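You operate a simulated robot arm through the tools that you are given. There is no shell and no other tool. Be economical: measure what you need, move in short steps, check, and stop when the job is done.

You are at the controls of a simulated two-armed robot. One attempt, no reset.

TASK
Take the rag from the top of the side table and lay it out flat on the top of the kitting bench.

It is judged by the outcome, as a careful person would: the job done as asked, and still so three seconds after it is handed in. It fails if anything else is knocked over, pushed out of place, dropped, spilled or broken.

THE ROBOT
Two 7-joint arms with two-finger parallel grippers on one trunk, on a base that drives. Base frame: it is fixed to the floor where the robot stands at the start and does not move with it; the origin is under the middle of the robot, x ahead of it, y to its left, z up. Lengths are in cm, angles in degrees, forces in N, time in s.
The left shoulder is at the start at [7, 17.7, 109.5], the right one opposite. Places, roughly: top of the kitting bench [-100, -130, 80]. Payload 3.43 kg a hand.
Tool frame (each hand has its own): the origin (TCP) lies between the finger pads and is the grasp point; the fingertips stand 3 cm ahead of it; z points along the fingers, y is the line along which they close. The gripper opens to 9.4 cm. The fingers are 2.8 cm wide and 1 cm thick; the gripper's body (5 by 9.6 cm) begins 5.5 cm behind the TCP.
Orientation is told as [roll, pitch, yaw] about the base's x, y, z axes, in that order, counted from this pose: with the fingers straight down and closing along the base's y, the tool's x points along the base's -x, its y along +y and its z along -z.

THE INTERFACE
- The arms move only by the tool send_rows. It takes "left_steps", "right_steps" or both (then of equal length, played together; a hand with none holds still); each is a list of rows, each an object (a shift or turn left out is 0, a gripper value left out holds the last) with "travel": the shift along the tool's x, y, z in cm, a list of three; "rotation": the turn, a rotation vector about the tool's x, y, z in degrees, a list of three. In form: [{"travel": [dx, dy, dz], "rotation": [rx, ry, rz]}, ...]. A call has 1 to 12 rows; each row shifts and turns the commanded pose from where the row before left it, along the tool's axes as they then stand. "left_jaw" and "right_jaw" are, for a hand that has rows, the opening, from 0 (shut) to 1 (fully open), set as the call begins (left out, the last holds). Each row takes 0.2 s and may step no farther than 5 cm and 8.6 degrees from the row before; otherwise, or with a gripper value out of range, the whole call is refused. Where a pose cannot be reached the arm comes as near as it can. A force on the tool above 40 N (or 10 N above the force at the start of the call, whichever is more), or a blocked arm, ends the call early, and 0.2 s more pass. The fingers move at their own pace (about 15.3 cm/s each) and stop on an object; they squeeze with about 21 N. The grip force told is the motor's: it shows also when the fingers shut on nothing. Time passes only in rows, and 0.2 s behind the last, so rows that do not move let the fingers close. It gives the time, the measured TCP pose, the force on the tool (base axes), the opening and the grip force at its end, in the units of the frame above (readings bear some noise), with the torque about the TCP (base axes, N m) and any sound that the robot's microphone picked up.
- Cameras (640 x 400 px; columns grow to the right, rows downward): "scene" is now at [12.31, -0.85, 138.88]; the picture's right is [-0.11, -0.99, 0.00], its down [-0.78, 0.09, -0.62] and it looks along [0.62, -0.07, -0.78] (base axes); focal length 280 px, centre (320, 200). "left" rides on the left gripper at [7.6, -1.4, -10.2] in its tool frame; the picture's right is [0.18, 0.98, 0.00], its down [-0.75, 0.14, -0.64] and it looks along [-0.63, 0.12, 0.77] (tool axes); focal length 243 px, centre (320, 200). "right" rides on the right gripper at [7.6, 1.4, -10.2] in its tool frame; the picture's right is [-0.18, 0.98, 0.00], its down [-0.75, -0.14, -0.64] and it looks along [-0.63, -0.12, 0.77] (tool axes); focal length 243 px, centre (320, 200). There is no depth. A picture from a camera that has moved, and an enlarged one, comes with that camera's place and axes in the base frame and with its lens.
- snapshot(camera): a new picture of that camera. The clock stands still meanwhile.
- raise_lower(by): slides the trunk up (or, below 0, down) by that many cm; the arms and the scene camera ride with it, the base frame stays. It gives what a move gives, with no picture.
- drive_base(legs): drives the robot by 1 to 6 legs, each [ahead, turn to the left] in cm and degrees, along the robot's own axes; the way and the turn of a leg run together, so that a leg with both is an arc; at most 150 cm and 180 degrees a leg. The arms and the cameras ride along, it lands a little off, and it stops where it bumps. It gives what a move gives.
- pan_tilt(pan, tilt): turns the head with the scene camera to pan (to the left, within 86 degrees either way) and tilt (down, from -29 to 69), counted from straight ahead of the robot. It gives what a move gives.
- enlarge(camera, box): a new picture of the part [left, top, right, bottom] of that camera's present view, enlarged. The clock stands still meanwhile.
- sign_off(): hands the job in; it is judged then, once.

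Work in short steps. Places have to be worked out from the pictures, the camera data and where the tool is seen: move nearer, look again, correct. Check each grasp and each placing, and mend what went wrong. You have 120 turns and 108 pictures in all, those below and enlarged ones among them. Open the grippers and draw the arms clear of the work before you hand the job in, unless the task says otherwise; then end with one line.

The tools are called after "Request:" by a JSON object that holds its "method" and its "body". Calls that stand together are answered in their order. send_rows: Moves the arms, as the interface text tells. Its arguments: {"type":"object","properties":{"left_steps":{"type":"array","items":{"type":"object","properties":{"travel":{"type":"array","items":{"type":"number"}},"rotation":{"type":"array","items":{"type":"number"}}}}},"left_jaw":{"type":"number"},"right_steps":{"type":"array","items":{"type":"object","properties":{"travel":{"type":"array","items":{"type":"number"}},"rotation":{"type":"array","items":{"type":"number"}}}}},"right_jaw":{"type":"number"}},"required":[]} The other tools are called the same way: raise_lower (by) slides the trunk up or down; drive_base (legs) drives the base; pan_tilt (pan, tilt) turns the head that bears the scene camera; snapshot (camera) takes a picture; enlarge (camera, box) takes an enlarged picture of a part of a camera's view; sign_off () hands the job in.

At the start:

```text
time: 0.0
left_eef_pos: [49.92, 9.55, 90.27]
left_tcp_rot: [-0.1, 0.0, 0.0]
left_wrist_force: [0.3, 0.2, -0.7]
left_wrist_torque: [-0.02, 0.01, -0.01]
left_grip_width: 9.41
left_finger_force: 0.1
right_eef_pos: [37.39, -28.41, 93.68]
right_tcp_rot: [0.0, -0.1, 0.0]
right_wrist_force: [1.5, 0.7, 0.4]
right_wrist_torque: [0.0, -0.01, 0.01]
right_grip_width: 9.41
right_finger_force: 0.0
trunk travel left (down, up): [-67.5, 16.5]
robot x, y, heading: [-0.16, 0.35, 0.2]
head pan, tilt: [-6.3, 51.4]
```

scene: 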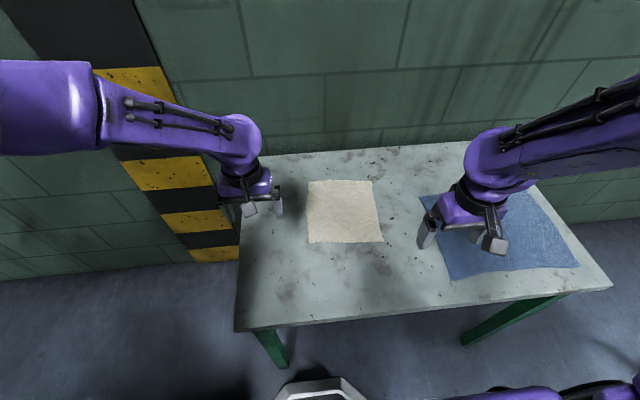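
right: 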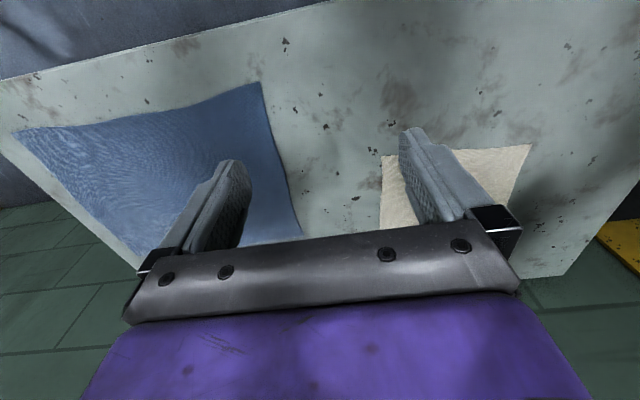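
left: 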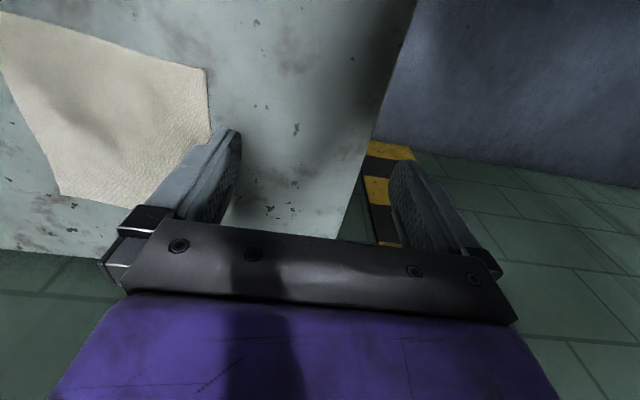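

Two sheets lie on the table ahead, a beige one and a blue one. I'll enlarge both to tell which is the rag.

Request:
{"method": "enlarge", "body": {"camera": "scene", "box": [280, 150, 420, 260]}}

Request:
{"method": "enlarge", "body": {"camera": "scene", "box": [400, 160, 620, 300]}}

```text
3.64 times, centred on (350, 205) of scene
camera zoom: at [12.31, -0.85, 138.88], right [-0.11, -0.99, 0.0], down [-0.78, 0.09, -0.62], along [0.62, -0.07, -0.78], focal length 1017 px, centre (211, 182)
```

zoom: 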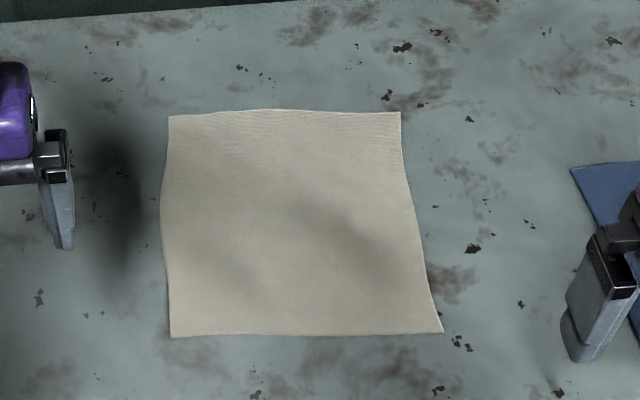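

```text
2.86 times, centred on (510, 230) of scene
camera zoom: at [12.31, -0.85, 138.88], right [-0.11, -0.99, 0.0], down [-0.78, 0.09, -0.62], along [0.62, -0.07, -0.78], focal length 799 px, centre (-223, 114)
```

zoom: 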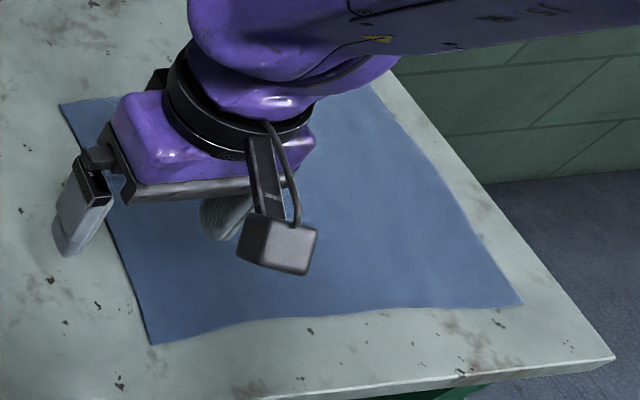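

Both are cloth: a small beige square and a larger blue one. Before choosing, I look around the room to the right and left.

Request:
{"method": "pan_tilt", "body": {"pan": -86, "tilt": 25}}

Request:
{"method": "snapshot", "body": {"camera": "scene"}}

Request:
{"method": "pan_tilt", "body": {"pan": 80, "tilt": 25}}

Request:
{"method": "snapshot", "body": {"camera": "scene"}}

Request:
{"method": "pan_tilt", "body": {"pan": 0, "tilt": 50}}

```text
time: 1.5
left_eef_pos: [50.0, 9.32, 90.33]
left_tcp_rot: [0.0, -0.1, 0.0]
left_wrist_force: [0.6, 0.1, 0.1]
left_wrist_torque: [0.0, 0.0, -0.01]
left_grip_width: 9.38
left_finger_force: 0.0
right_eef_pos: [37.52, -28.57, 93.59]
right_tcp_rot: [0.0, 0.0, 0.0]
right_wrist_force: [-0.6, 0.1, -0.7]
right_wrist_torque: [0.02, 0.0, -0.02]
right_grip_width: 9.38
right_finger_force: 0.0
trunk travel left (down, up): [-67.5, 16.5]
robot x, y, heading: [0.05, -0.07, -0.1]
head pan, tilt: [-85.9, 25.0]
```

```text
102 pictures are left
camera scene: at [5.45, -9.22, 142.82], right [-1.0, -0.07, 0.0], down [-0.03, 0.42, -0.91], along [0.06, -0.9, -0.42], focal length 280 px, centre (320, 200)
```

scene: 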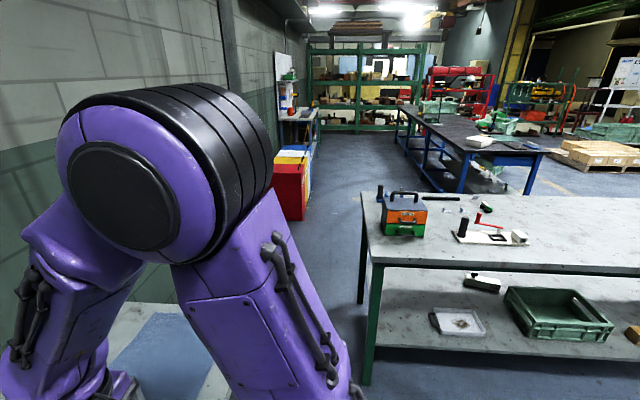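

```text
time: 4.1
left_eef_pos: [50.09, 9.44, 90.23]
left_tcp_rot: [0.0, 0.0, -0.1]
left_wrist_force: [0.4, 0.3, 0.1]
left_wrist_torque: [0.02, 0.03, -0.03]
left_grip_width: 9.4
left_finger_force: 0.1
right_eef_pos: [37.49, -28.56, 93.6]
right_tcp_rot: [0.0, 0.0, -0.1]
right_wrist_force: [-0.3, -0.7, -0.2]
right_wrist_torque: [-0.01, 0.0, 0.02]
right_grip_width: 9.38
right_finger_force: 0.0
trunk travel left (down, up): [-67.5, 16.5]
robot x, y, heading: [-0.34, -0.29, 0.1]
head pan, tilt: [80.0, 25.0]
```

```text
101 pictures are left
camera scene: at [6.39, 9.05, 142.82], right [0.98, -0.17, 0.0], down [-0.07, -0.42, -0.91], along [0.16, 0.89, -0.42], focal length 280 px, centre (320, 200)
```

scene: 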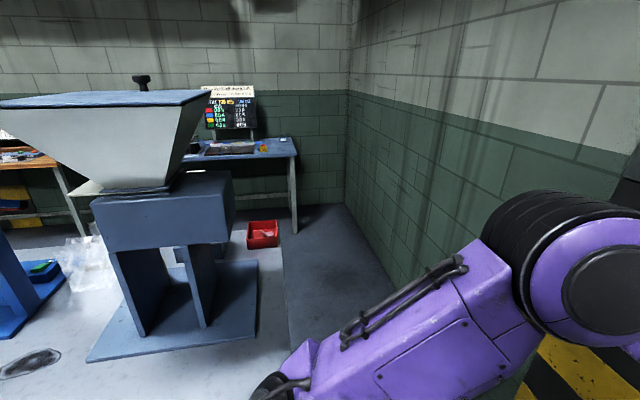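

```text
time: 5.6
left_eef_pos: [50.1, 9.47, 90.28]
left_tcp_rot: [0.0, 0.0, 0.1]
left_wrist_force: [-0.7, -0.7, -0.8]
left_wrist_torque: [0.0, -0.01, 0.03]
left_grip_width: 9.38
left_finger_force: 0.0
right_eef_pos: [37.36, -28.58, 93.6]
right_tcp_rot: [0.0, -0.1, 0.0]
right_wrist_force: [0.1, 0.5, 0.1]
right_wrist_torque: [-0.03, 0.01, 0.0]
right_grip_width: 9.38
right_finger_force: 0.1
trunk travel left (down, up): [-67.5, 16.5]
robot x, y, heading: [0.06, -0.51, -0.3]
head pan, tilt: [0.0, 50.0]
```

The kitting bench is the grey one to the right and behind, with a toolbox and fixtures on it. I look at both cloths closely with the hand cameras and the head camera.

Request:
{"method": "snapshot", "body": {"camera": "scene"}}

Request:
{"method": "enlarge", "body": {"camera": "right", "box": [0, 70, 310, 260]}}

Request:
{"method": "enlarge", "body": {"camera": "left", "box": [0, 0, 260, 220]}}

```text
100 pictures are left
camera scene: at [12.49, -0.02, 139.08], right [0.0, -1.0, 0.0], down [-0.77, 0.0, -0.64], along [0.64, 0.0, -0.77], focal length 280 px, centre (320, 200)
```

scene: 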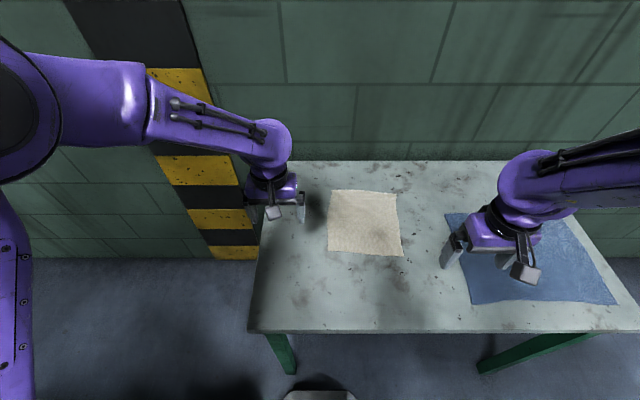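

```text
2.06 times, centred on (155, 165) of right
camera zoom: at [29.83, -26.98, 103.89], right [0.18, 0.98, 0.0], down [0.75, -0.14, 0.64], along [0.63, -0.12, -0.77], focal length 501 px, centre (661, 272)
```

zoom: 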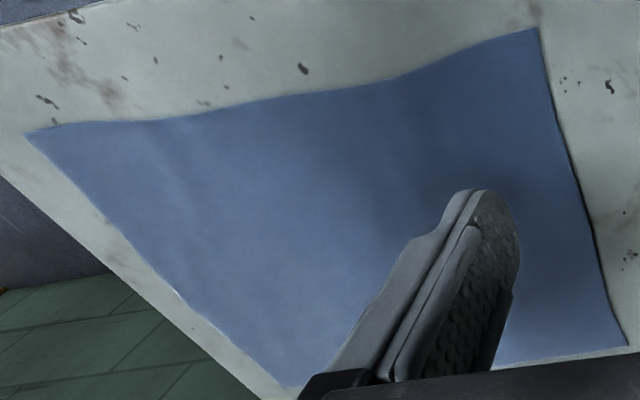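

```text
1.82 times, centred on (130, 110) of left
camera zoom: at [42.3, 8.03, 100.59], right [-0.18, 0.98, 0.0], down [0.75, 0.14, 0.64], along [0.63, 0.12, -0.77], focal length 441 px, centre (666, 364)
```

zoom: 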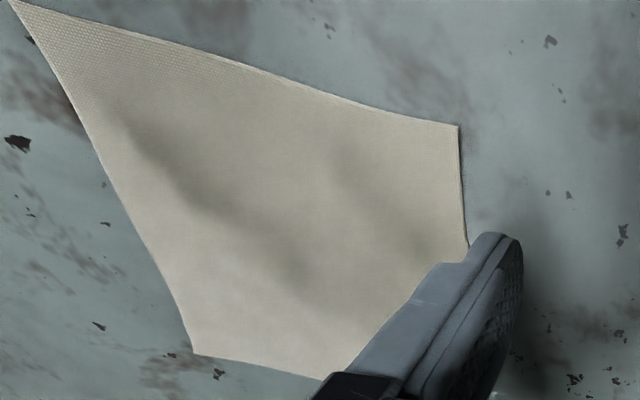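

The beige square is a small plain-woven cloth, which I take as the rag. The blue one is larger, more like a towel. The rag spans roughly x 51–75, y −3 to −24. I bring both hands above its two near corners with the jaws partly open.

Request:
{"method": "send_rows", "body": {"left_steps": [{"travel": [-0.6, -2.8, 2.4]}, {"travel": [-0.6, -2.8, 2.4]}, {"travel": [-0.6, -2.8, 2.4]}, {"travel": [-0.6, -2.8, 2.4]}, {"travel": [-0.6, -2.8, 2.4]}], "right_steps": [{"travel": [-3.1, 1.5, 3.1]}, {"travel": [-3.1, 1.5, 3.1]}, {"travel": [-3.1, 1.5, 3.1]}, {"travel": [-3.1, 1.5, 3.1]}, {"travel": [-3.1, 1.5, 3.1]}], "left_jaw": 0.35, "right_jaw": 0.35}}

Request:
{"method": "snapshot", "body": {"camera": "left"}}

Request:
{"method": "snapshot", "body": {"camera": "right"}}

Request:
{"method": "snapshot", "body": {"camera": "scene"}}

```text
time: 6.8
left_eef_pos: [53.11, -4.48, 78.3]
left_tcp_rot: [0.0, 0.1, 0.0]
left_wrist_force: [0.0, 0.4, -0.5]
left_wrist_torque: [-0.02, 0.03, -0.03]
left_grip_width: 3.29
left_finger_force: 0.1
right_eef_pos: [53.17, -21.02, 78.04]
right_tcp_rot: [0.0, 0.2, 0.0]
right_wrist_force: [0.5, -0.5, -0.6]
right_wrist_torque: [-0.01, 0.03, -0.01]
right_grip_width: 3.31
right_finger_force: 0.0
trunk travel left (down, up): [-67.5, 16.5]
robot x, y, heading: [-0.06, 0.17, -0.1]
head pan, tilt: [0.0, 50.0]
```

```text
97 pictures are left
camera left: at [45.43, -5.87, 88.61], right [-0.18, 0.98, 0.0], down [0.75, 0.14, 0.64], along [0.63, 0.12, -0.77], focal length 243 px, centre (320, 200)
```

left: 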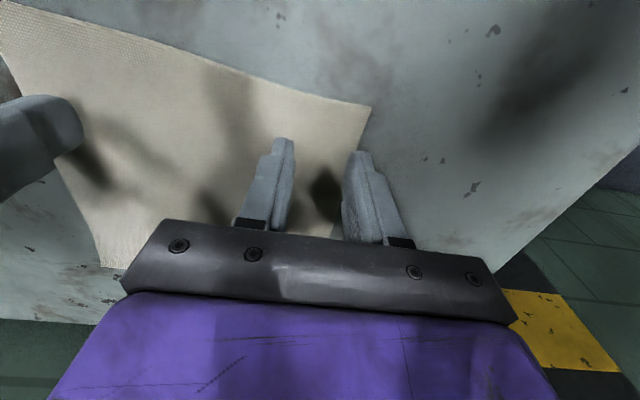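

```text
96 pictures are left
camera right: at [45.54, -19.49, 88.28], right [0.18, 0.98, 0.0], down [0.75, -0.14, 0.64], along [0.63, -0.12, -0.77], focal length 243 px, centre (320, 200)
```

right: 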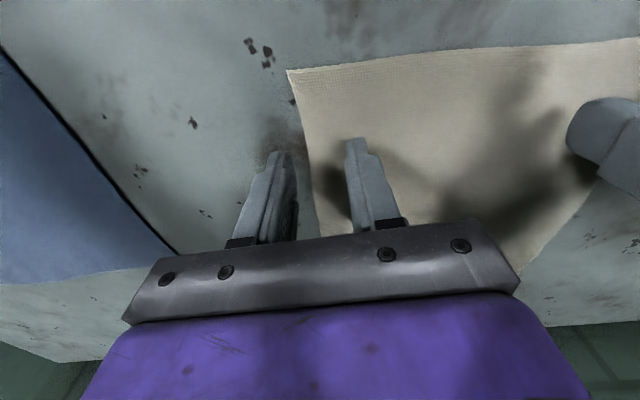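

```text
95 pictures are left
camera scene: at [12.79, -0.04, 139.05], right [0.0, -1.0, 0.0], down [-0.77, 0.0, -0.64], along [0.64, 0.0, -0.77], focal length 280 px, centre (320, 200)
```

scene: 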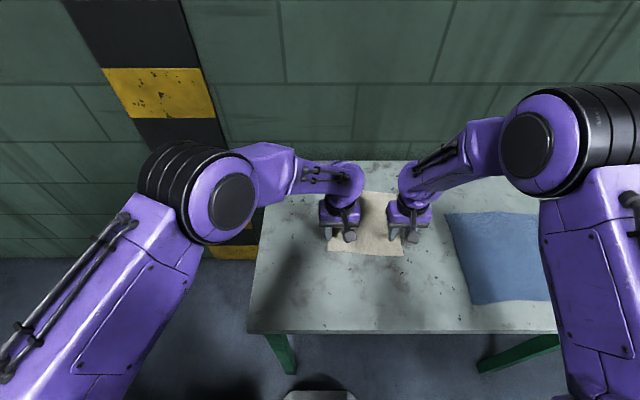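

The near corners work out at about (51.5, −1.5) and (49.5, −22.7), so the right outer finger sits slightly off the rag. I shift both hands inward a little and lower until the tips almost touch.

Request:
{"method": "send_rows", "body": {"left_steps": [{"travel": [0, -0.7, 0]}, {"travel": [0, 0, 3]}, {"travel": [0, 0, 2.9]}], "right_steps": [{"travel": [1.5, 1.5, 0]}, {"travel": [0, 0, 2.8]}, {"travel": [0, 0, 2.8]}]}}

Request:
{"method": "snapshot", "body": {"camera": "left"}}

Request:
{"method": "snapshot", "body": {"camera": "right"}}

```text
time: 7.4
left_eef_pos: [53.2, -5.33, 77.14]
left_tcp_rot: [-0.1, -0.6, 0.0]
left_wrist_force: [-3.2, 1.1, 17.3]
left_wrist_torque: [0.43, 0.29, 0.06]
left_grip_width: 3.31
left_finger_force: 0.4
right_eef_pos: [51.88, -19.46, 77.03]
right_tcp_rot: [0.0, -1.0, 0.2]
right_wrist_force: [-5.0, 1.5, 25.8]
right_wrist_torque: [0.26, 0.45, 0.0]
right_grip_width: 3.29
right_finger_force: 0.3
trunk travel left (down, up): [-67.5, 16.5]
robot x, y, heading: [0.37, -0.09, -0.0]
head pan, tilt: [0.0, 50.0]
stopped in row 2 (right hand): the force on the tool passed its limit (the readings are from after the stop); the commanded pose is now the measured one
```

```text
94 pictures are left
camera left: at [45.36, -6.55, 87.33], right [-0.18, 0.98, -0.01], down [0.75, 0.14, 0.65], along [0.64, 0.12, -0.76], focal length 243 px, centre (320, 200)
```

left: 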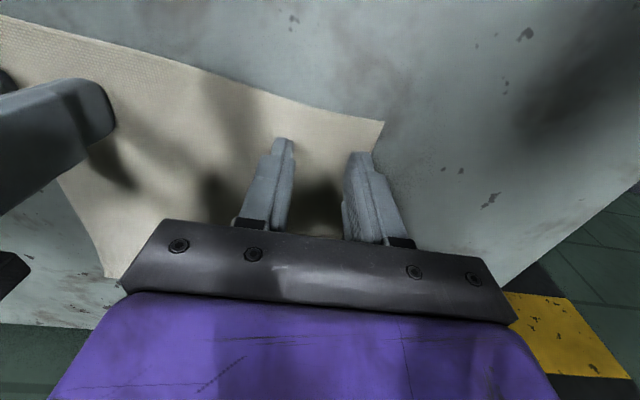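

```text
93 pictures are left
camera right: at [44.14, -18.0, 87.28], right [0.18, 0.98, 0.0], down [0.74, -0.14, 0.66], along [0.65, -0.12, -0.76], focal length 243 px, centre (320, 200)
```

right: 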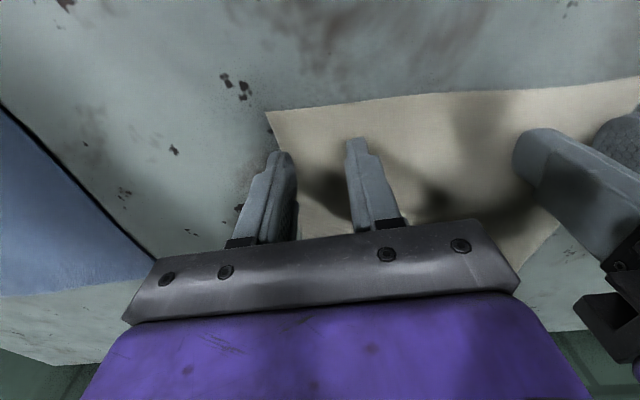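

Both hands met the surface with the TCP at z≈77, so this tabletop is at about 74, not 69. I lift slightly, shift the right hand 1 cm inward and set down gently again.

Request:
{"method": "send_rows", "body": {"left_steps": [{"travel": [0, 0, -0.8]}, {"travel": [0, 0, 0]}, {"travel": [0, 0, 0.5]}], "right_steps": [{"travel": [0, 0, -0.8]}, {"travel": [0, 1.0, 0]}, {"travel": [0, 0, 0.5]}]}}

```text
time: 8.2
left_eef_pos: [53.32, -5.25, 77.16]
left_tcp_rot: [-0.2, -0.4, 0.0]
left_wrist_force: [0.3, 0.4, 0.0]
left_wrist_torque: [0.01, 0.03, 0.01]
left_grip_width: 3.32
left_finger_force: 0.1
right_eef_pos: [52.07, -18.65, 77.08]
right_tcp_rot: [0.0, -0.9, 0.1]
right_wrist_force: [0.3, 0.3, 8.8]
right_wrist_torque: [-0.04, 0.06, 0.0]
right_grip_width: 3.3
right_finger_force: 0.0
trunk travel left (down, up): [-67.5, 16.5]
robot x, y, heading: [0.02, -0.1, 0.1]
head pan, tilt: [0.0, 50.0]
```

Right touches lightly and left is just at the surface. I press both slightly and close the jaws.

Request:
{"method": "send_rows", "body": {"left_steps": [{"travel": [0, 0, 0.25]}], "right_steps": [{"travel": [0, 0, 0.1]}]}}

Request:
{"method": "send_rows", "body": {"left_steps": [{"travel": [0, 0, 0]}, {"travel": [0, 0, 0]}, {"travel": [0, 0, 0]}], "right_steps": [{"travel": [0, 0, 0]}, {"travel": [0, 0, 0]}, {"travel": [0, 0, 0]}], "left_jaw": 0, "right_jaw": 0}}

Request:
{"method": "snapshot", "body": {"camera": "left"}}

Request:
{"method": "snapshot", "body": {"camera": "right"}}

```text
time: 8.6
left_eef_pos: [53.19, -5.22, 77.2]
left_tcp_rot: [-0.2, -0.7, 0.0]
left_wrist_force: [0.1, 1.2, 12.5]
left_wrist_torque: [0.3, 0.13, 0.01]
left_grip_width: 3.31
left_finger_force: 0.3
right_eef_pos: [51.98, -18.56, 77.06]
right_tcp_rot: [-0.1, -1.0, 0.0]
right_wrist_force: [2.3, -0.8, 17.5]
right_wrist_torque: [-0.09, 0.1, -0.01]
right_grip_width: 3.29
right_finger_force: 0.0
trunk travel left (down, up): [-67.5, 16.5]
robot x, y, heading: [-0.06, 0.03, -0.1]
head pan, tilt: [0.0, 50.0]
```

```text
time: 9.4
left_eef_pos: [53.18, -5.15, 77.15]
left_tcp_rot: [-0.1, -0.7, 0.0]
left_wrist_force: [3.6, 0.7, 18.4]
left_wrist_torque: [0.13, 0.09, -0.05]
left_grip_width: 0.0
left_finger_force: 21.0
right_eef_pos: [51.81, -18.55, 77.07]
right_tcp_rot: [-0.1, -1.0, 0.1]
right_wrist_force: [3.2, -1.6, 23.5]
right_wrist_torque: [-0.07, 0.17, 0.03]
right_grip_width: 0.2
right_finger_force: 21.2
trunk travel left (down, up): [-67.5, 16.5]
robot x, y, heading: [0.48, -0.18, 0.3]
head pan, tilt: [0.0, 50.0]
```

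```text
92 pictures are left
camera left: at [45.34, -6.55, 87.33], right [-0.18, 0.98, -0.01], down [0.75, 0.14, 0.65], along [0.64, 0.12, -0.76], focal length 243 px, centre (320, 200)
```

left: 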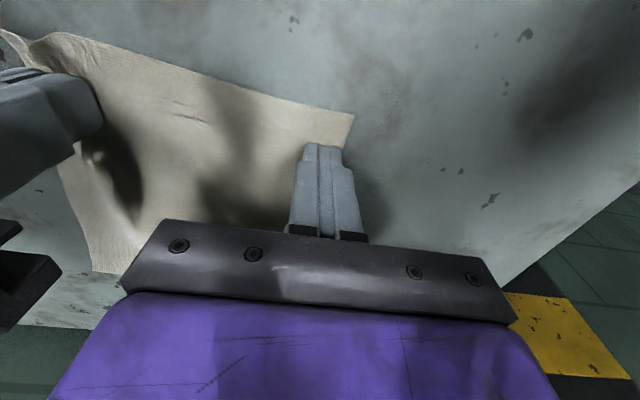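

```text
91 pictures are left
camera right: at [44.07, -17.0, 87.29], right [0.18, 0.98, 0.0], down [0.74, -0.14, 0.65], along [0.64, -0.12, -0.76], focal length 243 px, centre (320, 200)
```

right: 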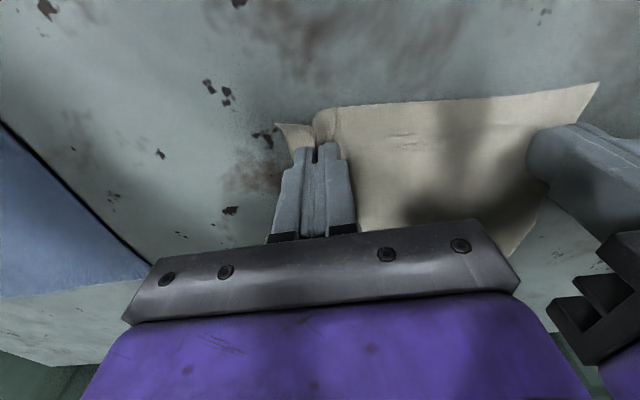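

The right hand has a fold (0.2 cm), while the left closed on nothing. The rag's left near corner has moved to about (49.9, −3.9). I lift and open the left hand, shift it inward 1.4 cm and retry with a firmer press.

Request:
{"method": "send_rows", "body": {"left_steps": [{"travel": [0, 0, -1.2]}, {"travel": [1.0, -1.4, 0]}, {"travel": [0, 0, 0]}, {"travel": [0, 0, 0.9]}, {"travel": [0, 0, 0.5]}], "left_jaw": 0.35}}

Request:
{"method": "send_rows", "body": {"left_steps": [{"travel": [0, 0, 0.4]}]}}

Request:
{"method": "snapshot", "body": {"camera": "left"}}

```text
time: 10.6
left_eef_pos: [52.13, -6.66, 77.18]
left_tcp_rot: [-0.3, -0.9, 0.1]
left_wrist_force: [-1.0, 1.5, 28.1]
left_wrist_torque: [0.46, 0.37, 0.03]
left_grip_width: 3.34
left_finger_force: 0.4
right_eef_pos: [51.72, -18.55, 77.03]
right_tcp_rot: [-0.1, -0.9, 0.0]
right_wrist_force: [4.6, 0.3, 20.4]
right_wrist_torque: [-0.01, 0.1, -0.02]
right_grip_width: 0.16
right_finger_force: 20.8
trunk travel left (down, up): [-67.5, 16.5]
robot x, y, heading: [0.07, -0.08, -0.1]
head pan, tilt: [0.0, 50.0]
```

```text
time: 10.9
left_eef_pos: [52.22, -6.72, 77.15]
left_tcp_rot: [-0.5, -1.0, 0.2]
left_wrist_force: [-2.4, 1.0, 18.1]
left_wrist_torque: [0.36, 0.24, 0.07]
left_grip_width: 3.3
left_finger_force: 0.4
right_eef_pos: [51.74, -18.56, 77.21]
right_tcp_rot: [-0.2, -0.9, 0.2]
right_wrist_force: [-3.2, 0.5, 18.6]
right_wrist_torque: [-0.05, 0.32, -0.03]
right_grip_width: 0.19
right_finger_force: 20.7
trunk travel left (down, up): [-67.5, 16.5]
robot x, y, heading: [-0.07, -0.07, -0.1]
head pan, tilt: [0.0, 50.0]
stopped in row 1 (left hand): the force on the tool passed its limit (the readings are from after the stop); the commanded pose is now the measured one
```

```text
90 pictures are left
camera left: at [44.41, -8.01, 87.3], right [-0.19, 0.98, -0.01], down [0.74, 0.15, 0.65], along [0.64, 0.11, -0.76], focal length 243 px, centre (320, 200)
```

left: 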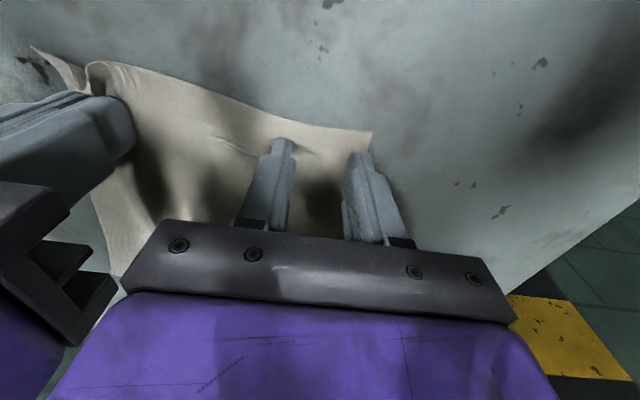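

The contact torque shows the outer finger carrying all the load, and it sits at the rag's very edge. I lift, shift slightly further in, and tilt 1.5° to level the tips.

Request:
{"method": "send_rows", "body": {"left_steps": [{"travel": [0, 0, -0.8]}, {"travel": [0, -0.6, 0], "rotation": [-2, 0, 0]}, {"travel": [0, 0, 0]}, {"travel": [0, 0, 0.8]}, {"travel": [0, 0, 0.3]}]}}

```text
time: 12.2
left_eef_pos: [52.41, -7.32, 77.17]
left_tcp_rot: [1.4, -1.5, 0.2]
left_wrist_force: [-1.9, -0.2, 19.3]
left_wrist_torque: [-0.42, 0.26, -0.06]
left_grip_width: 3.22
left_finger_force: 0.0
right_eef_pos: [51.7, -18.48, 77.15]
right_tcp_rot: [-0.1, -0.9, 0.2]
right_wrist_force: [-2.8, -0.2, 22.4]
right_wrist_torque: [-0.03, 0.3, 0.01]
right_grip_width: 0.19
right_finger_force: 20.9
trunk travel left (down, up): [-67.5, 16.5]
robot x, y, heading: [0.33, -0.15, 0.2]
head pan, tilt: [0.0, 50.0]
stopped in row 5 (left hand): the force on the tool passed its limit (the readings are from after the stop); the commanded pose is now the measured one
```

Now the inner finger carries the load, so level is about 1° back. I correct that and close.

Request:
{"method": "send_rows", "body": {"left_steps": [{"travel": [0, 0, 0], "rotation": [0.9, 0, 0]}]}}

Request:
{"method": "send_rows", "body": {"left_steps": [{"travel": [0, 0, 0]}, {"travel": [0, 0, 0]}, {"travel": [0, 0, 0]}], "left_jaw": 0}}

Request:
{"method": "snapshot", "body": {"camera": "left"}}

```text
time: 12.6
left_eef_pos: [52.43, -7.2, 77.15]
left_tcp_rot: [0.5, -1.4, 0.3]
left_wrist_force: [2.8, -1.2, 19.6]
left_wrist_torque: [-0.46, 0.12, 0.08]
left_grip_width: 3.32
left_finger_force: 0.4
right_eef_pos: [51.69, -18.45, 77.13]
right_tcp_rot: [-0.1, -0.9, 0.1]
right_wrist_force: [-0.5, -1.2, 31.7]
right_wrist_torque: [-0.06, 0.29, 0.05]
right_grip_width: 0.22
right_finger_force: 21.4
trunk travel left (down, up): [-67.5, 16.5]
robot x, y, heading: [0.22, -0.09, 0.1]
head pan, tilt: [0.0, 50.0]
```

```text
time: 13.4
left_eef_pos: [52.43, -7.33, 77.23]
left_tcp_rot: [0.6, -1.3, 0.2]
left_wrist_force: [-0.3, -13.0, 24.8]
left_wrist_torque: [-0.48, 0.29, 0.12]
left_grip_width: 0.57
left_finger_force: 20.8
right_eef_pos: [51.71, -18.42, 77.07]
right_tcp_rot: [0.0, -1.1, 0.1]
right_wrist_force: [7.4, 5.2, 35.2]
right_wrist_torque: [0.08, 0.11, -0.07]
right_grip_width: 0.22
right_finger_force: 21.4
trunk travel left (down, up): [-67.5, 16.5]
robot x, y, heading: [0.28, -0.17, -0.1]
head pan, tilt: [0.0, 50.0]
```

```text
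89 pictures are left
camera left: at [44.35, -8.82, 87.24], right [-0.19, 0.98, 0.0], down [0.74, 0.14, 0.66], along [0.65, 0.13, -0.75], focal length 243 px, centre (320, 200)
```

left: 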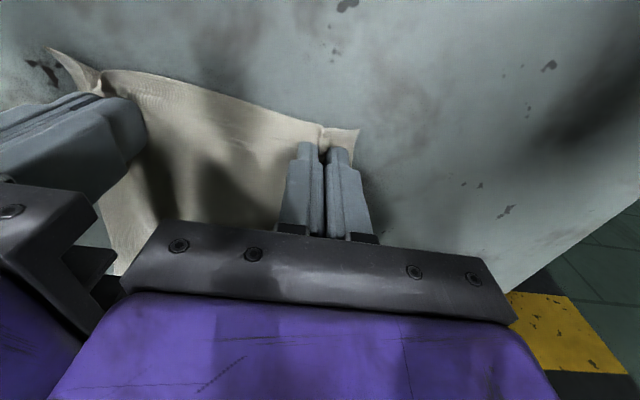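

Both hands now hold a fold near each corner. I lift both together by 15 cm and check.

Request:
{"method": "send_rows", "body": {"left_steps": [{"travel": [0, 0, -2]}, {"travel": [0, 0, -3]}, {"travel": [0, 0, -3.5]}, {"travel": [0, 0, -3.5]}, {"travel": [0, 0, -3]}], "right_steps": [{"travel": [0, 0, -2]}, {"travel": [0, 0, -3]}, {"travel": [0, 0, -3.5]}, {"travel": [0, 0, -3.5]}, {"travel": [0, 0, -3]}]}}

Request:
{"method": "snapshot", "body": {"camera": "scene"}}

Request:
{"method": "snapshot", "body": {"camera": "left"}}

Request:
{"method": "snapshot", "body": {"camera": "right"}}

```text
time: 14.6
left_eef_pos: [52.82, -6.8, 91.03]
left_tcp_rot: [-0.3, 0.6, 1.7]
left_wrist_force: [-2.3, -23.7, 0.7]
left_wrist_torque: [-0.73, 0.02, 0.23]
left_grip_width: 0.2
left_finger_force: 21.5
right_eef_pos: [51.92, -18.49, 91.81]
right_tcp_rot: [0.1, -0.4, 0.0]
right_wrist_force: [0.8, 23.8, -1.0]
right_wrist_torque: [0.69, -0.09, -0.16]
right_grip_width: 0.23
right_finger_force: 20.9
trunk travel left (down, up): [-67.5, 16.5]
robot x, y, heading: [0.09, -0.08, -0.2]
head pan, tilt: [0.0, 50.0]
```

```text
88 pictures are left
camera scene: at [12.36, -0.01, 139.08], right [0.0, -1.0, 0.0], down [-0.77, 0.0, -0.64], along [0.64, 0.0, -0.77], focal length 280 px, centre (320, 200)
```

scene: 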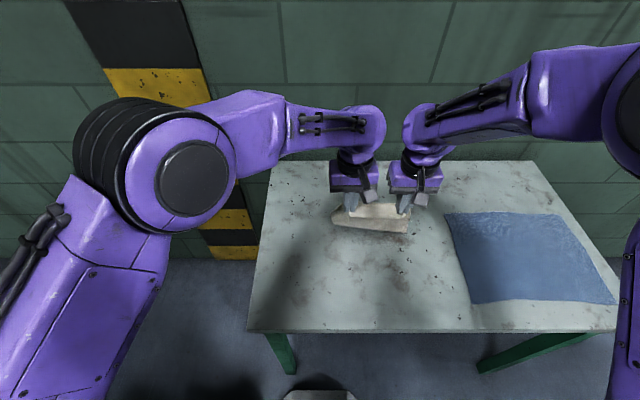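

```text
87 pictures are left
camera left: at [45.18, -8.28, 101.44], right [-0.21, 0.98, 0.0], down [0.76, 0.17, 0.63], along [0.62, 0.13, -0.77], focal length 243 px, centre (320, 200)
```

left: 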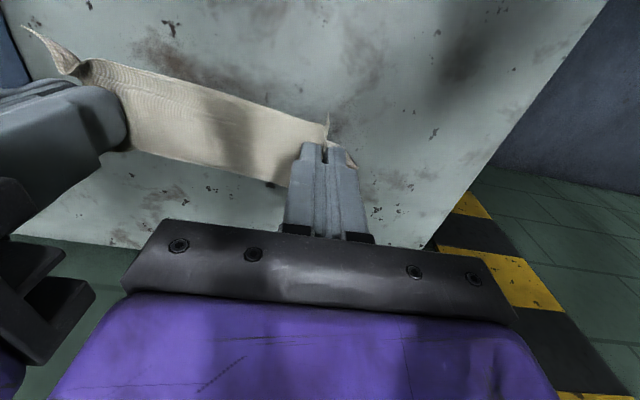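

```text
86 pictures are left
camera right: at [44.08, -17.06, 101.94], right [0.18, 0.98, 0.0], down [0.75, -0.14, 0.65], along [0.64, -0.12, -0.76], focal length 243 px, centre (320, 200)
```

right: 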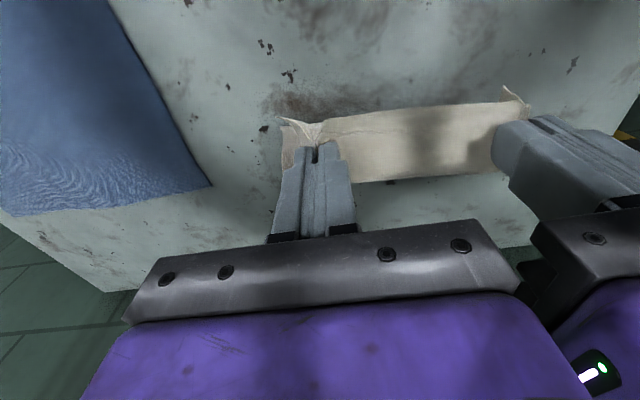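

Both corners are held and the rag is taut between the hands (24 N). I ease the hands 0.3 cm together each and lift further to clear the table.

Request:
{"method": "send_rows", "body": {"left_steps": [{"travel": [0, -0.3, -1]}, {"travel": [0, 0, -3.5]}, {"travel": [0, 0, -3.5]}, {"travel": [0, 0, -3.5]}], "right_steps": [{"travel": [0, 0.3, -1]}, {"travel": [0, 0, -3.5]}, {"travel": [0, 0, -3.5]}, {"travel": [0, 0, -3.5]}]}}

Request:
{"method": "raise_lower", "body": {"by": 12}}

Request:
{"method": "snapshot", "body": {"camera": "scene"}}

```text
time: 15.6
left_eef_pos: [51.63, -6.8, 96.01]
left_tcp_rot: [-0.7, 7.3, 1.9]
left_wrist_force: [1.3, -10.5, 4.9]
left_wrist_torque: [-0.38, -0.03, -0.06]
left_grip_width: 0.21
left_finger_force: 21.6
right_eef_pos: [51.55, -18.05, 101.85]
right_tcp_rot: [-0.1, -0.2, 0.3]
right_wrist_force: [-1.4, 10.6, -5.1]
right_wrist_torque: [0.33, 0.09, 0.17]
right_grip_width: 0.15
right_finger_force: 21.4
trunk travel left (down, up): [-67.5, 16.5]
robot x, y, heading: [-0.04, 0.04, 0.1]
head pan, tilt: [0.0, 50.0]
stopped in row 4 (left hand): the arm was blocked; the commanded pose is now the measured one
```

```text
time: 17.1
left_eef_pos: [51.82, -6.75, 108.11]
left_tcp_rot: [-0.5, 7.3, 1.9]
left_wrist_force: [1.1, -14.2, 8.0]
left_wrist_torque: [-0.59, -0.03, -0.04]
left_grip_width: 0.2
left_finger_force: 21.3
right_eef_pos: [51.67, -18.17, 113.76]
right_tcp_rot: [-0.1, -0.3, 0.2]
right_wrist_force: [-0.8, 15.9, -9.2]
right_wrist_torque: [0.44, 0.13, 0.17]
right_grip_width: 0.17
right_finger_force: 21.0
trunk travel left (down, up): [-79.5, 4.5]
robot x, y, heading: [0.1, 0.03, -0.1]
head pan, tilt: [0.0, 50.0]
```

```text
85 pictures are left
camera scene: at [12.53, -0.04, 151.07], right [0.0, -1.0, 0.0], down [-0.77, 0.0, -0.64], along [0.64, 0.0, -0.77], focal length 280 px, centre (320, 200)
```

scene: 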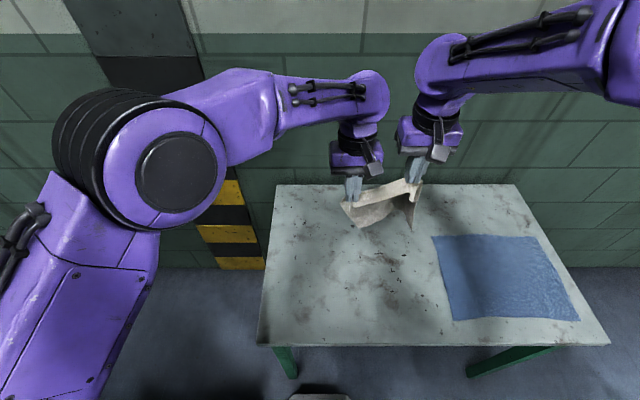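

The rag is clear of the table, but the left arm met a joint limit and sits 5.7 cm lower and tilted. I bring the right hand level, straighten the left, and draw both nearer to the robot.

Request:
{"method": "send_rows", "body": {"left_steps": [{"travel": [0, 0, 0.7]}, {"travel": [0, 0, 0.7], "rotation": [0, -3.5, 0]}, {"travel": [0, 0, 0.7], "rotation": [0, -3.5, 0]}, {"travel": [2, 0, 0.3]}, {"travel": [3, 0, 0]}, {"travel": [3, 0, 0]}], "right_steps": [{"travel": [0, 0, 2.7]}, {"travel": [0, 0, 2.7]}, {"travel": [0, 0, 2]}, {"travel": [2, 0, 0.6]}, {"travel": [3, 0, 0]}, {"travel": [3, 0, 0]}]}}

Request:
{"method": "snapshot", "body": {"camera": "scene"}}

```text
time: 18.2
left_eef_pos: [44.79, -5.83, 98.76]
left_tcp_rot: [-1.1, 11.7, 3.9]
left_wrist_force: [0.3, -0.2, 0.7]
left_wrist_torque: [0.0, -0.01, 0.0]
left_grip_width: 0.2
left_finger_force: 21.2
right_eef_pos: [47.61, -18.57, 105.97]
right_tcp_rot: [-0.4, -0.6, 0.0]
right_wrist_force: [-0.3, 0.7, -0.1]
right_wrist_torque: [-0.02, 0.02, -0.05]
right_grip_width: 0.0
right_finger_force: 20.7
trunk travel left (down, up): [-79.5, 4.5]
robot x, y, heading: [-0.1, 0.14, 0.1]
head pan, tilt: [0.0, 50.0]
stopped in row 5 (left hand): the arm was blocked; the commanded pose is now the measured one
```

```text
84 pictures are left
camera scene: at [12.26, -0.03, 151.1], right [0.0, -1.0, 0.0], down [-0.77, 0.0, -0.64], along [0.64, 0.0, -0.77], focal length 280 px, centre (320, 200)
```

scene: 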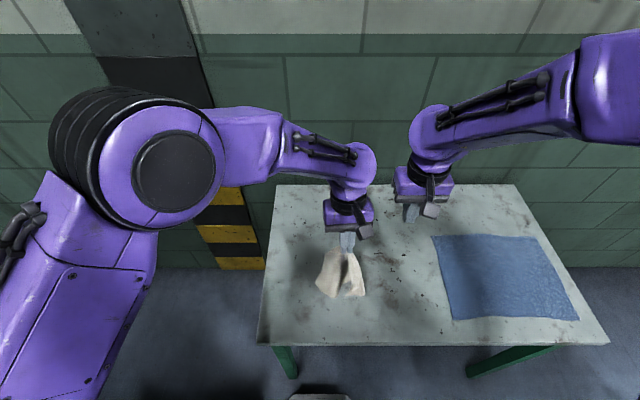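

The right hand's grip slipped out, but the left still holds its corner. I move the left hand to its comfortable side, straighten it and raise it, and back the right hand off to its own side.

Request:
{"method": "send_rows", "body": {"left_steps": [{"travel": [0, 4, 0]}, {"travel": [0, 4, 0], "rotation": [0, -4, 0]}, {"travel": [0, 4, 0], "rotation": [0, -4, 0]}, {"travel": [0, 4, -2], "rotation": [0, -3, -2]}, {"travel": [0, 0, -4]}, {"travel": [0, 0, -4]}], "right_steps": [{"travel": [0, -2, 0]}, {"travel": [0, -2, 0]}, {"travel": [0, -2, 0]}, {"travel": [0, -2, 0]}, {"travel": [0, 0, 0]}, {"travel": [0, 0, 0]}]}}

Request:
{"method": "snapshot", "body": {"camera": "scene"}}

```text
time: 19.6
left_eef_pos: [43.75, 10.35, 108.69]
left_tcp_rot: [-0.6, 0.4, 5.6]
left_wrist_force: [0.4, -1.2, 0.2]
left_wrist_torque: [0.01, -0.03, 0.02]
left_grip_width: 0.22
left_finger_force: 20.8
right_eef_pos: [47.64, -26.51, 106.18]
right_tcp_rot: [-0.3, -0.5, 0.1]
right_wrist_force: [0.6, -0.4, -0.4]
right_wrist_torque: [-0.02, -0.04, 0.04]
right_grip_width: 0.02
right_finger_force: 21.3
trunk travel left (down, up): [-79.5, 4.5]
robot x, y, heading: [0.15, 0.03, 0.3]
head pan, tilt: [0.0, 50.0]
```

```text
83 pictures are left
camera scene: at [12.4, -0.06, 151.08], right [0.0, -1.0, 0.0], down [-0.77, 0.0, -0.64], along [0.64, 0.0, -0.77], focal length 280 px, centre (320, 200)
```

scene: 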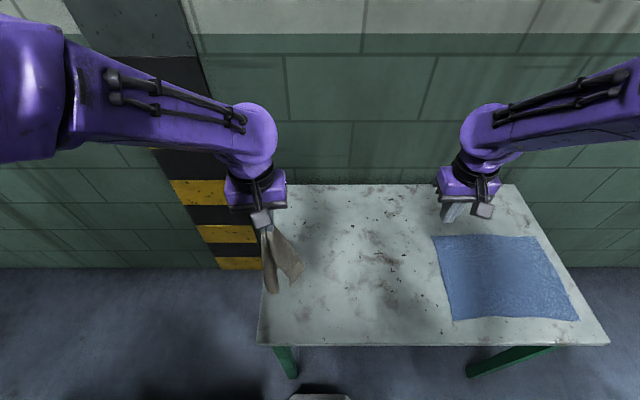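

The left hand holds the rag firmly by one corner. I back away from the table and turn right 90° toward the bench.

Request:
{"method": "drive_base", "body": {"legs": [[-25, 0], [0, -90]]}}

Request:
{"method": "pan_tilt", "body": {"pan": 35, "tilt": 30}}

Request:
{"method": "snapshot", "body": {"camera": "scene"}}

Request:
{"method": "pan_tilt", "body": {"pan": -35, "tilt": 30}}

Request:
{"method": "snapshot", "body": {"camera": "scene"}}

```text
time: 25.2
left_eef_pos: [-14.22, -43.59, 108.48]
left_tcp_rot: [-0.7, 0.5, -83.7]
left_wrist_force: [-0.2, -0.1, -0.5]
left_wrist_torque: [0.03, -0.03, 0.02]
left_grip_width: 0.22
left_finger_force: 20.6
right_eef_pos: [-50.98, -47.96, 106.08]
right_tcp_rot: [-0.4, -0.6, -89.3]
right_wrist_force: [0.1, 0.2, -0.6]
right_wrist_torque: [0.0, 0.01, 0.0]
right_grip_width: 0.0
right_finger_force: 21.1
trunk travel left (down, up): [-79.5, 4.5]
robot x, y, heading: [-24.92, -0.09, -89.2]
head pan, tilt: [0.0, 50.0]
```

```text
time: 26.3
left_eef_pos: [-14.19, -43.67, 108.52]
left_tcp_rot: [-0.6, 0.5, -83.8]
left_wrist_force: [0.4, 0.8, -1.1]
left_wrist_torque: [0.0, -0.01, 0.02]
left_grip_width: 0.2
left_finger_force: 20.9
right_eef_pos: [-51.09, -47.95, 106.0]
right_tcp_rot: [-0.3, -0.5, -89.3]
right_wrist_force: [0.6, -0.1, -0.1]
right_wrist_torque: [0.01, 0.0, 0.0]
right_grip_width: 0.01
right_finger_force: 21.5
trunk travel left (down, up): [-79.5, 4.5]
robot x, y, heading: [-24.98, -0.12, -89.2]
head pan, tilt: [35.0, 30.0]
```

```text
82 pictures are left
camera scene: at [-19.9, -12.39, 154.02], right [-0.81, -0.58, 0.0], down [-0.29, 0.41, -0.87], along [0.5, -0.7, -0.5], focal length 280 px, centre (320, 200)
```

scene: 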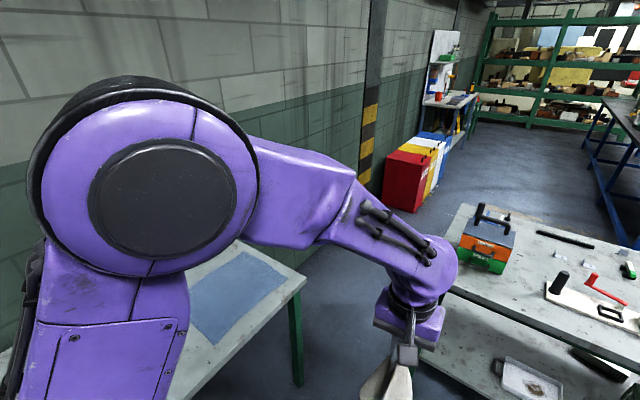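

```text
time: 27.7
left_eef_pos: [-14.28, -43.57, 108.55]
left_tcp_rot: [-0.7, 0.5, -83.7]
left_wrist_force: [0.0, -0.8, 0.2]
left_wrist_torque: [0.0, -0.04, 0.06]
left_grip_width: 0.21
left_finger_force: 20.7
right_eef_pos: [-50.84, -48.12, 106.02]
right_tcp_rot: [-0.2, -0.5, -89.3]
right_wrist_force: [0.5, -0.2, 0.8]
right_wrist_torque: [-0.04, -0.02, 0.02]
right_grip_width: 0.0
right_finger_force: 20.9
trunk travel left (down, up): [-79.5, 4.5]
robot x, y, heading: [-25.19, 0.21, -89.5]
head pan, tilt: [-35.0, 30.0]
```

```text
81 pictures are left
camera scene: at [-30.26, -12.5, 154.03], right [-0.83, 0.56, 0.0], down [0.28, 0.41, -0.87], along [-0.49, -0.71, -0.5], focal length 280 px, centre (320, 200)
```

scene: 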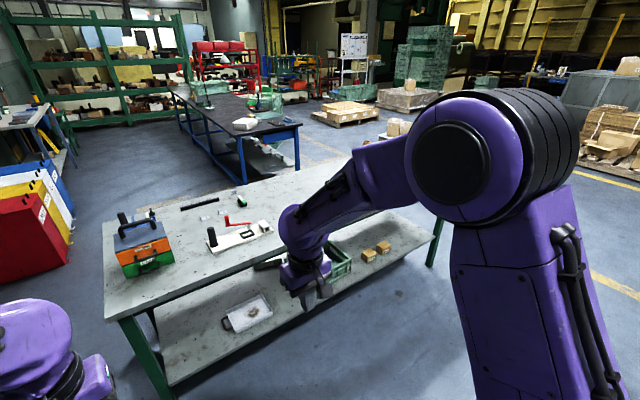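

The bench's left part holds a toolbox and fixtures; its right part (x < −75) looks clear. I drive along the bench to about x = −100 and face it again.

Request:
{"method": "drive_base", "body": {"legs": [[0, -90], [75, 0], [0, 90]]}}

Request:
{"method": "pan_tilt", "body": {"pan": 0, "tilt": 30}}

Request:
{"method": "snapshot", "body": {"camera": "scene"}}

```text
time: 39.4
left_eef_pos: [-89.95, -42.58, 108.68]
left_tcp_rot: [-0.6, 0.4, -84.9]
left_wrist_force: [0.4, 1.3, -0.8]
left_wrist_torque: [-0.01, -0.02, -0.02]
left_grip_width: 0.2
left_finger_force: 20.7
right_eef_pos: [-126.72, -46.36, 106.06]
right_tcp_rot: [-0.2, -0.4, -90.4]
right_wrist_force: [0.0, -0.7, -0.2]
right_wrist_torque: [-0.02, 0.02, -0.01]
right_grip_width: 0.04
right_finger_force: 21.3
trunk travel left (down, up): [-79.5, 4.5]
robot x, y, heading: [-99.75, 0.98, -90.4]
head pan, tilt: [-35.0, 30.0]
```

```text
time: 40.5
left_eef_pos: [-89.89, -42.67, 108.59]
left_tcp_rot: [-0.5, 0.5, -84.9]
left_wrist_force: [-0.9, 1.0, -1.0]
left_wrist_torque: [-0.01, -0.02, 0.01]
left_grip_width: 0.19
left_finger_force: 20.8
right_eef_pos: [-126.72, -46.36, 106.07]
right_tcp_rot: [-0.3, -0.5, -90.4]
right_wrist_force: [-1.0, -0.8, -0.4]
right_wrist_torque: [0.01, -0.04, 0.0]
right_grip_width: 0.01
right_finger_force: 21.4
trunk travel left (down, up): [-79.5, 4.5]
robot x, y, heading: [-99.91, 1.39, -90.5]
head pan, tilt: [0.0, 30.0]
```

```text
80 pictures are left
camera scene: at [-100.13, -12.94, 154.03], right [-1.0, 0.01, 0.0], down [0.01, 0.5, -0.87], along [-0.01, -0.87, -0.5], focal length 280 px, centre (320, 200)
```

scene: 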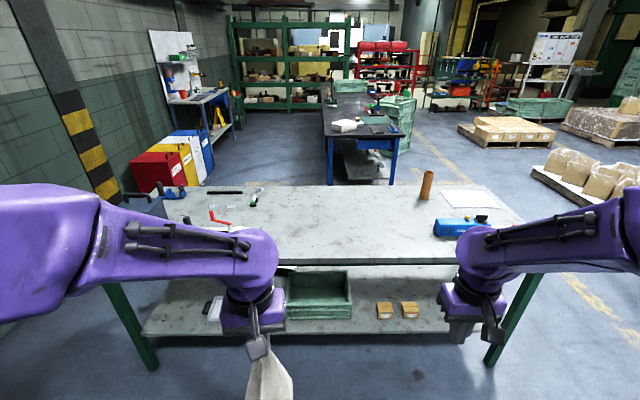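

The bench top is clear for x −80 to −145, y −98 to −150; that's my target area. I raise the rag to clear the edge, then drive forward.

Request:
{"method": "raise_lower", "body": {"by": 4}}

Request:
{"method": "send_rows", "body": {"left_steps": [{"travel": [0, 0, -2]}, {"travel": [0, 0, -2]}, {"travel": [0, 0, -2]}]}}

Request:
{"method": "drive_base", "body": {"legs": [[40, 0]]}}

Request:
{"method": "pan_tilt", "body": {"pan": 0, "tilt": 45}}

Request:
{"method": "snapshot", "body": {"camera": "scene"}}

```text
time: 41.3
left_eef_pos: [-89.92, -42.69, 112.66]
left_tcp_rot: [-0.6, 0.6, -84.8]
left_wrist_force: [-0.1, 0.4, -0.1]
left_wrist_torque: [0.06, 0.0, -0.04]
left_grip_width: 0.2
left_finger_force: 21.1
right_eef_pos: [-126.71, -46.38, 109.89]
right_tcp_rot: [-0.2, -0.4, -90.4]
right_wrist_force: [0.6, -0.3, -0.6]
right_wrist_torque: [-0.02, -0.01, 0.02]
right_grip_width: 0.0
right_finger_force: 20.9
trunk travel left (down, up): [-83.5, 0.5]
robot x, y, heading: [-100.1, 1.13, -90.6]
head pan, tilt: [0.0, 30.0]
```

```text
time: 42.1
left_eef_pos: [-89.79, -42.71, 118.48]
left_tcp_rot: [-0.8, 0.5, -84.9]
left_wrist_force: [-0.3, -0.7, 0.0]
left_wrist_torque: [-0.01, 0.0, 0.0]
left_grip_width: 0.19
left_finger_force: 20.7
right_eef_pos: [-126.62, -46.26, 110.09]
right_tcp_rot: [-0.2, -0.5, -90.4]
right_wrist_force: [-0.1, 0.4, 0.4]
right_wrist_torque: [-0.04, 0.03, 0.02]
right_grip_width: 0.0
right_finger_force: 21.1
trunk travel left (down, up): [-83.5, 0.5]
robot x, y, heading: [-99.74, 1.4, -90.7]
head pan, tilt: [0.0, 30.0]
```

```text
time: 44.6
left_eef_pos: [-90.27, -82.54, 118.55]
left_tcp_rot: [-0.7, 0.4, -84.7]
left_wrist_force: [-0.3, 0.3, -1.1]
left_wrist_torque: [0.01, 0.0, -0.04]
left_grip_width: 0.22
left_finger_force: 20.7
right_eef_pos: [-126.96, -86.25, 110.1]
right_tcp_rot: [-0.3, -0.5, -90.5]
right_wrist_force: [-0.2, -0.5, 0.6]
right_wrist_torque: [0.02, 0.01, 0.01]
right_grip_width: 0.0
right_finger_force: 20.8
trunk travel left (down, up): [-83.5, 0.5]
robot x, y, heading: [-100.34, -39.01, -90.5]
head pan, tilt: [0.0, 30.0]
```

```text
time: 45.3
left_eef_pos: [-90.14, -82.78, 118.49]
left_tcp_rot: [-0.7, 0.5, -84.8]
left_wrist_force: [-0.2, -0.1, 0.0]
left_wrist_torque: [0.04, 0.02, -0.04]
left_grip_width: 0.21
left_finger_force: 20.9
right_eef_pos: [-127.1, -86.33, 110.05]
right_tcp_rot: [-0.3, -0.4, -90.3]
right_wrist_force: [0.4, 0.4, -0.3]
right_wrist_torque: [0.02, 0.0, -0.02]
right_grip_width: 0.03
right_finger_force: 21.4
trunk travel left (down, up): [-83.5, 0.5]
robot x, y, heading: [-99.89, -39.15, -90.6]
head pan, tilt: [0.0, 45.0]
```

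```text
79 pictures are left
camera scene: at [-100.44, -52.12, 155.76], right [-1.0, 0.01, 0.0], down [0.01, 0.71, -0.71], along [-0.01, -0.71, -0.71], focal length 280 px, centre (320, 200)
```

scene: 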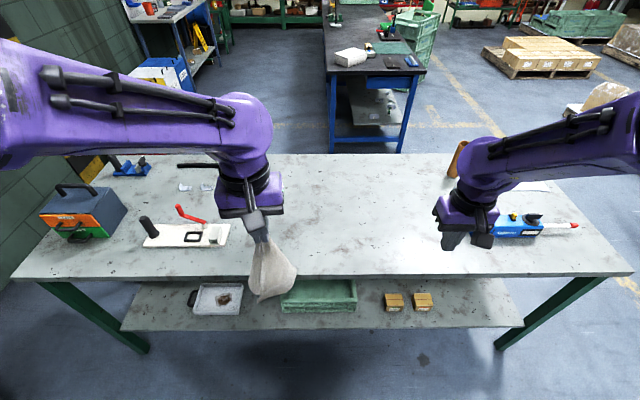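

The clear zone is confirmed: bench y −95 to −158, free x −75 to −155. I drive 22 cm closer.

Request:
{"method": "drive_base", "body": {"legs": [[22, 0]]}}

Request:
{"method": "pan_tilt", "body": {"pan": 0, "tilt": 55}}

Request:
{"method": "snapshot", "body": {"camera": "scene"}}

Request:
{"method": "snapshot", "body": {"camera": "left"}}

```text
time: 47.0
left_eef_pos: [-90.24, -104.21, 118.49]
left_tcp_rot: [-0.7, 0.4, -84.8]
left_wrist_force: [-1.2, 0.5, -0.3]
left_wrist_torque: [0.0, 0.04, -0.03]
left_grip_width: 0.2
left_finger_force: 21.0
right_eef_pos: [-127.23, -107.92, 110.2]
right_tcp_rot: [-0.3, -0.6, -90.4]
right_wrist_force: [0.5, -0.8, 0.3]
right_wrist_torque: [-0.01, -0.02, 0.0]
right_grip_width: 0.01
right_finger_force: 21.4
trunk travel left (down, up): [-83.5, 0.5]
robot x, y, heading: [-100.24, -60.53, -90.4]
head pan, tilt: [0.0, 45.0]
```

```text
time: 47.7
left_eef_pos: [-90.27, -104.46, 118.5]
left_tcp_rot: [-0.6, 0.5, -84.8]
left_wrist_force: [0.0, -0.1, 0.1]
left_wrist_torque: [0.0, -0.01, 0.04]
left_grip_width: 0.21
left_finger_force: 21.0
right_eef_pos: [-127.12, -108.18, 110.08]
right_tcp_rot: [-0.2, -0.5, -90.3]
right_wrist_force: [-0.2, -0.2, 0.6]
right_wrist_torque: [0.02, -0.02, 0.0]
right_grip_width: 0.0
right_finger_force: 20.2
trunk travel left (down, up): [-83.5, 0.5]
robot x, y, heading: [-100.46, -61.06, -90.4]
head pan, tilt: [0.0, 55.0]
```

```text
78 pictures are left
camera scene: at [-100.59, -72.94, 154.42], right [-1.0, 0.01, 0.0], down [0.01, 0.82, -0.57], along [0.0, -0.57, -0.82], focal length 280 px, centre (320, 200)
```

scene: 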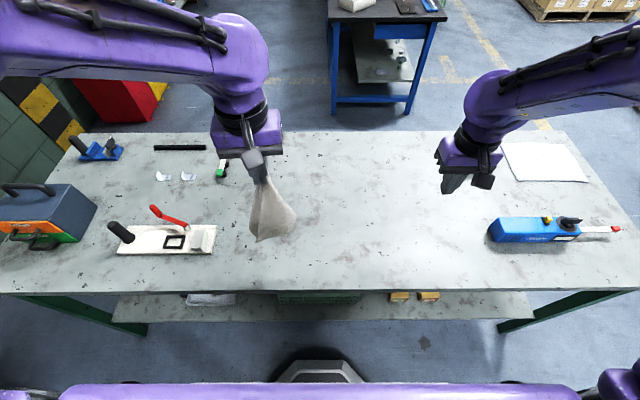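

```text
77 pictures are left
camera left: at [-92.32, -97.08, 128.8], right [0.96, 0.27, -0.01], down [0.22, -0.74, 0.63], along [0.17, -0.61, -0.77], focal length 243 px, centre (320, 200)
```

left: 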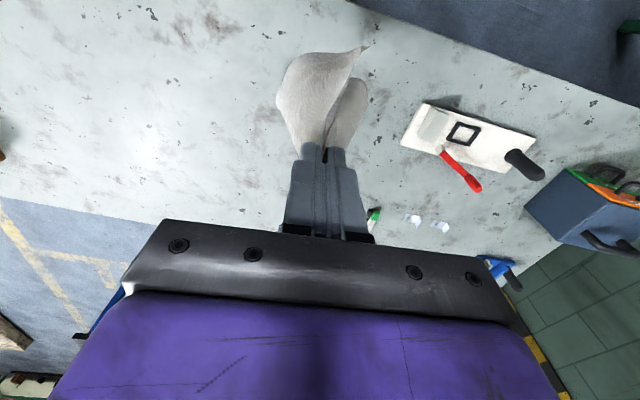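

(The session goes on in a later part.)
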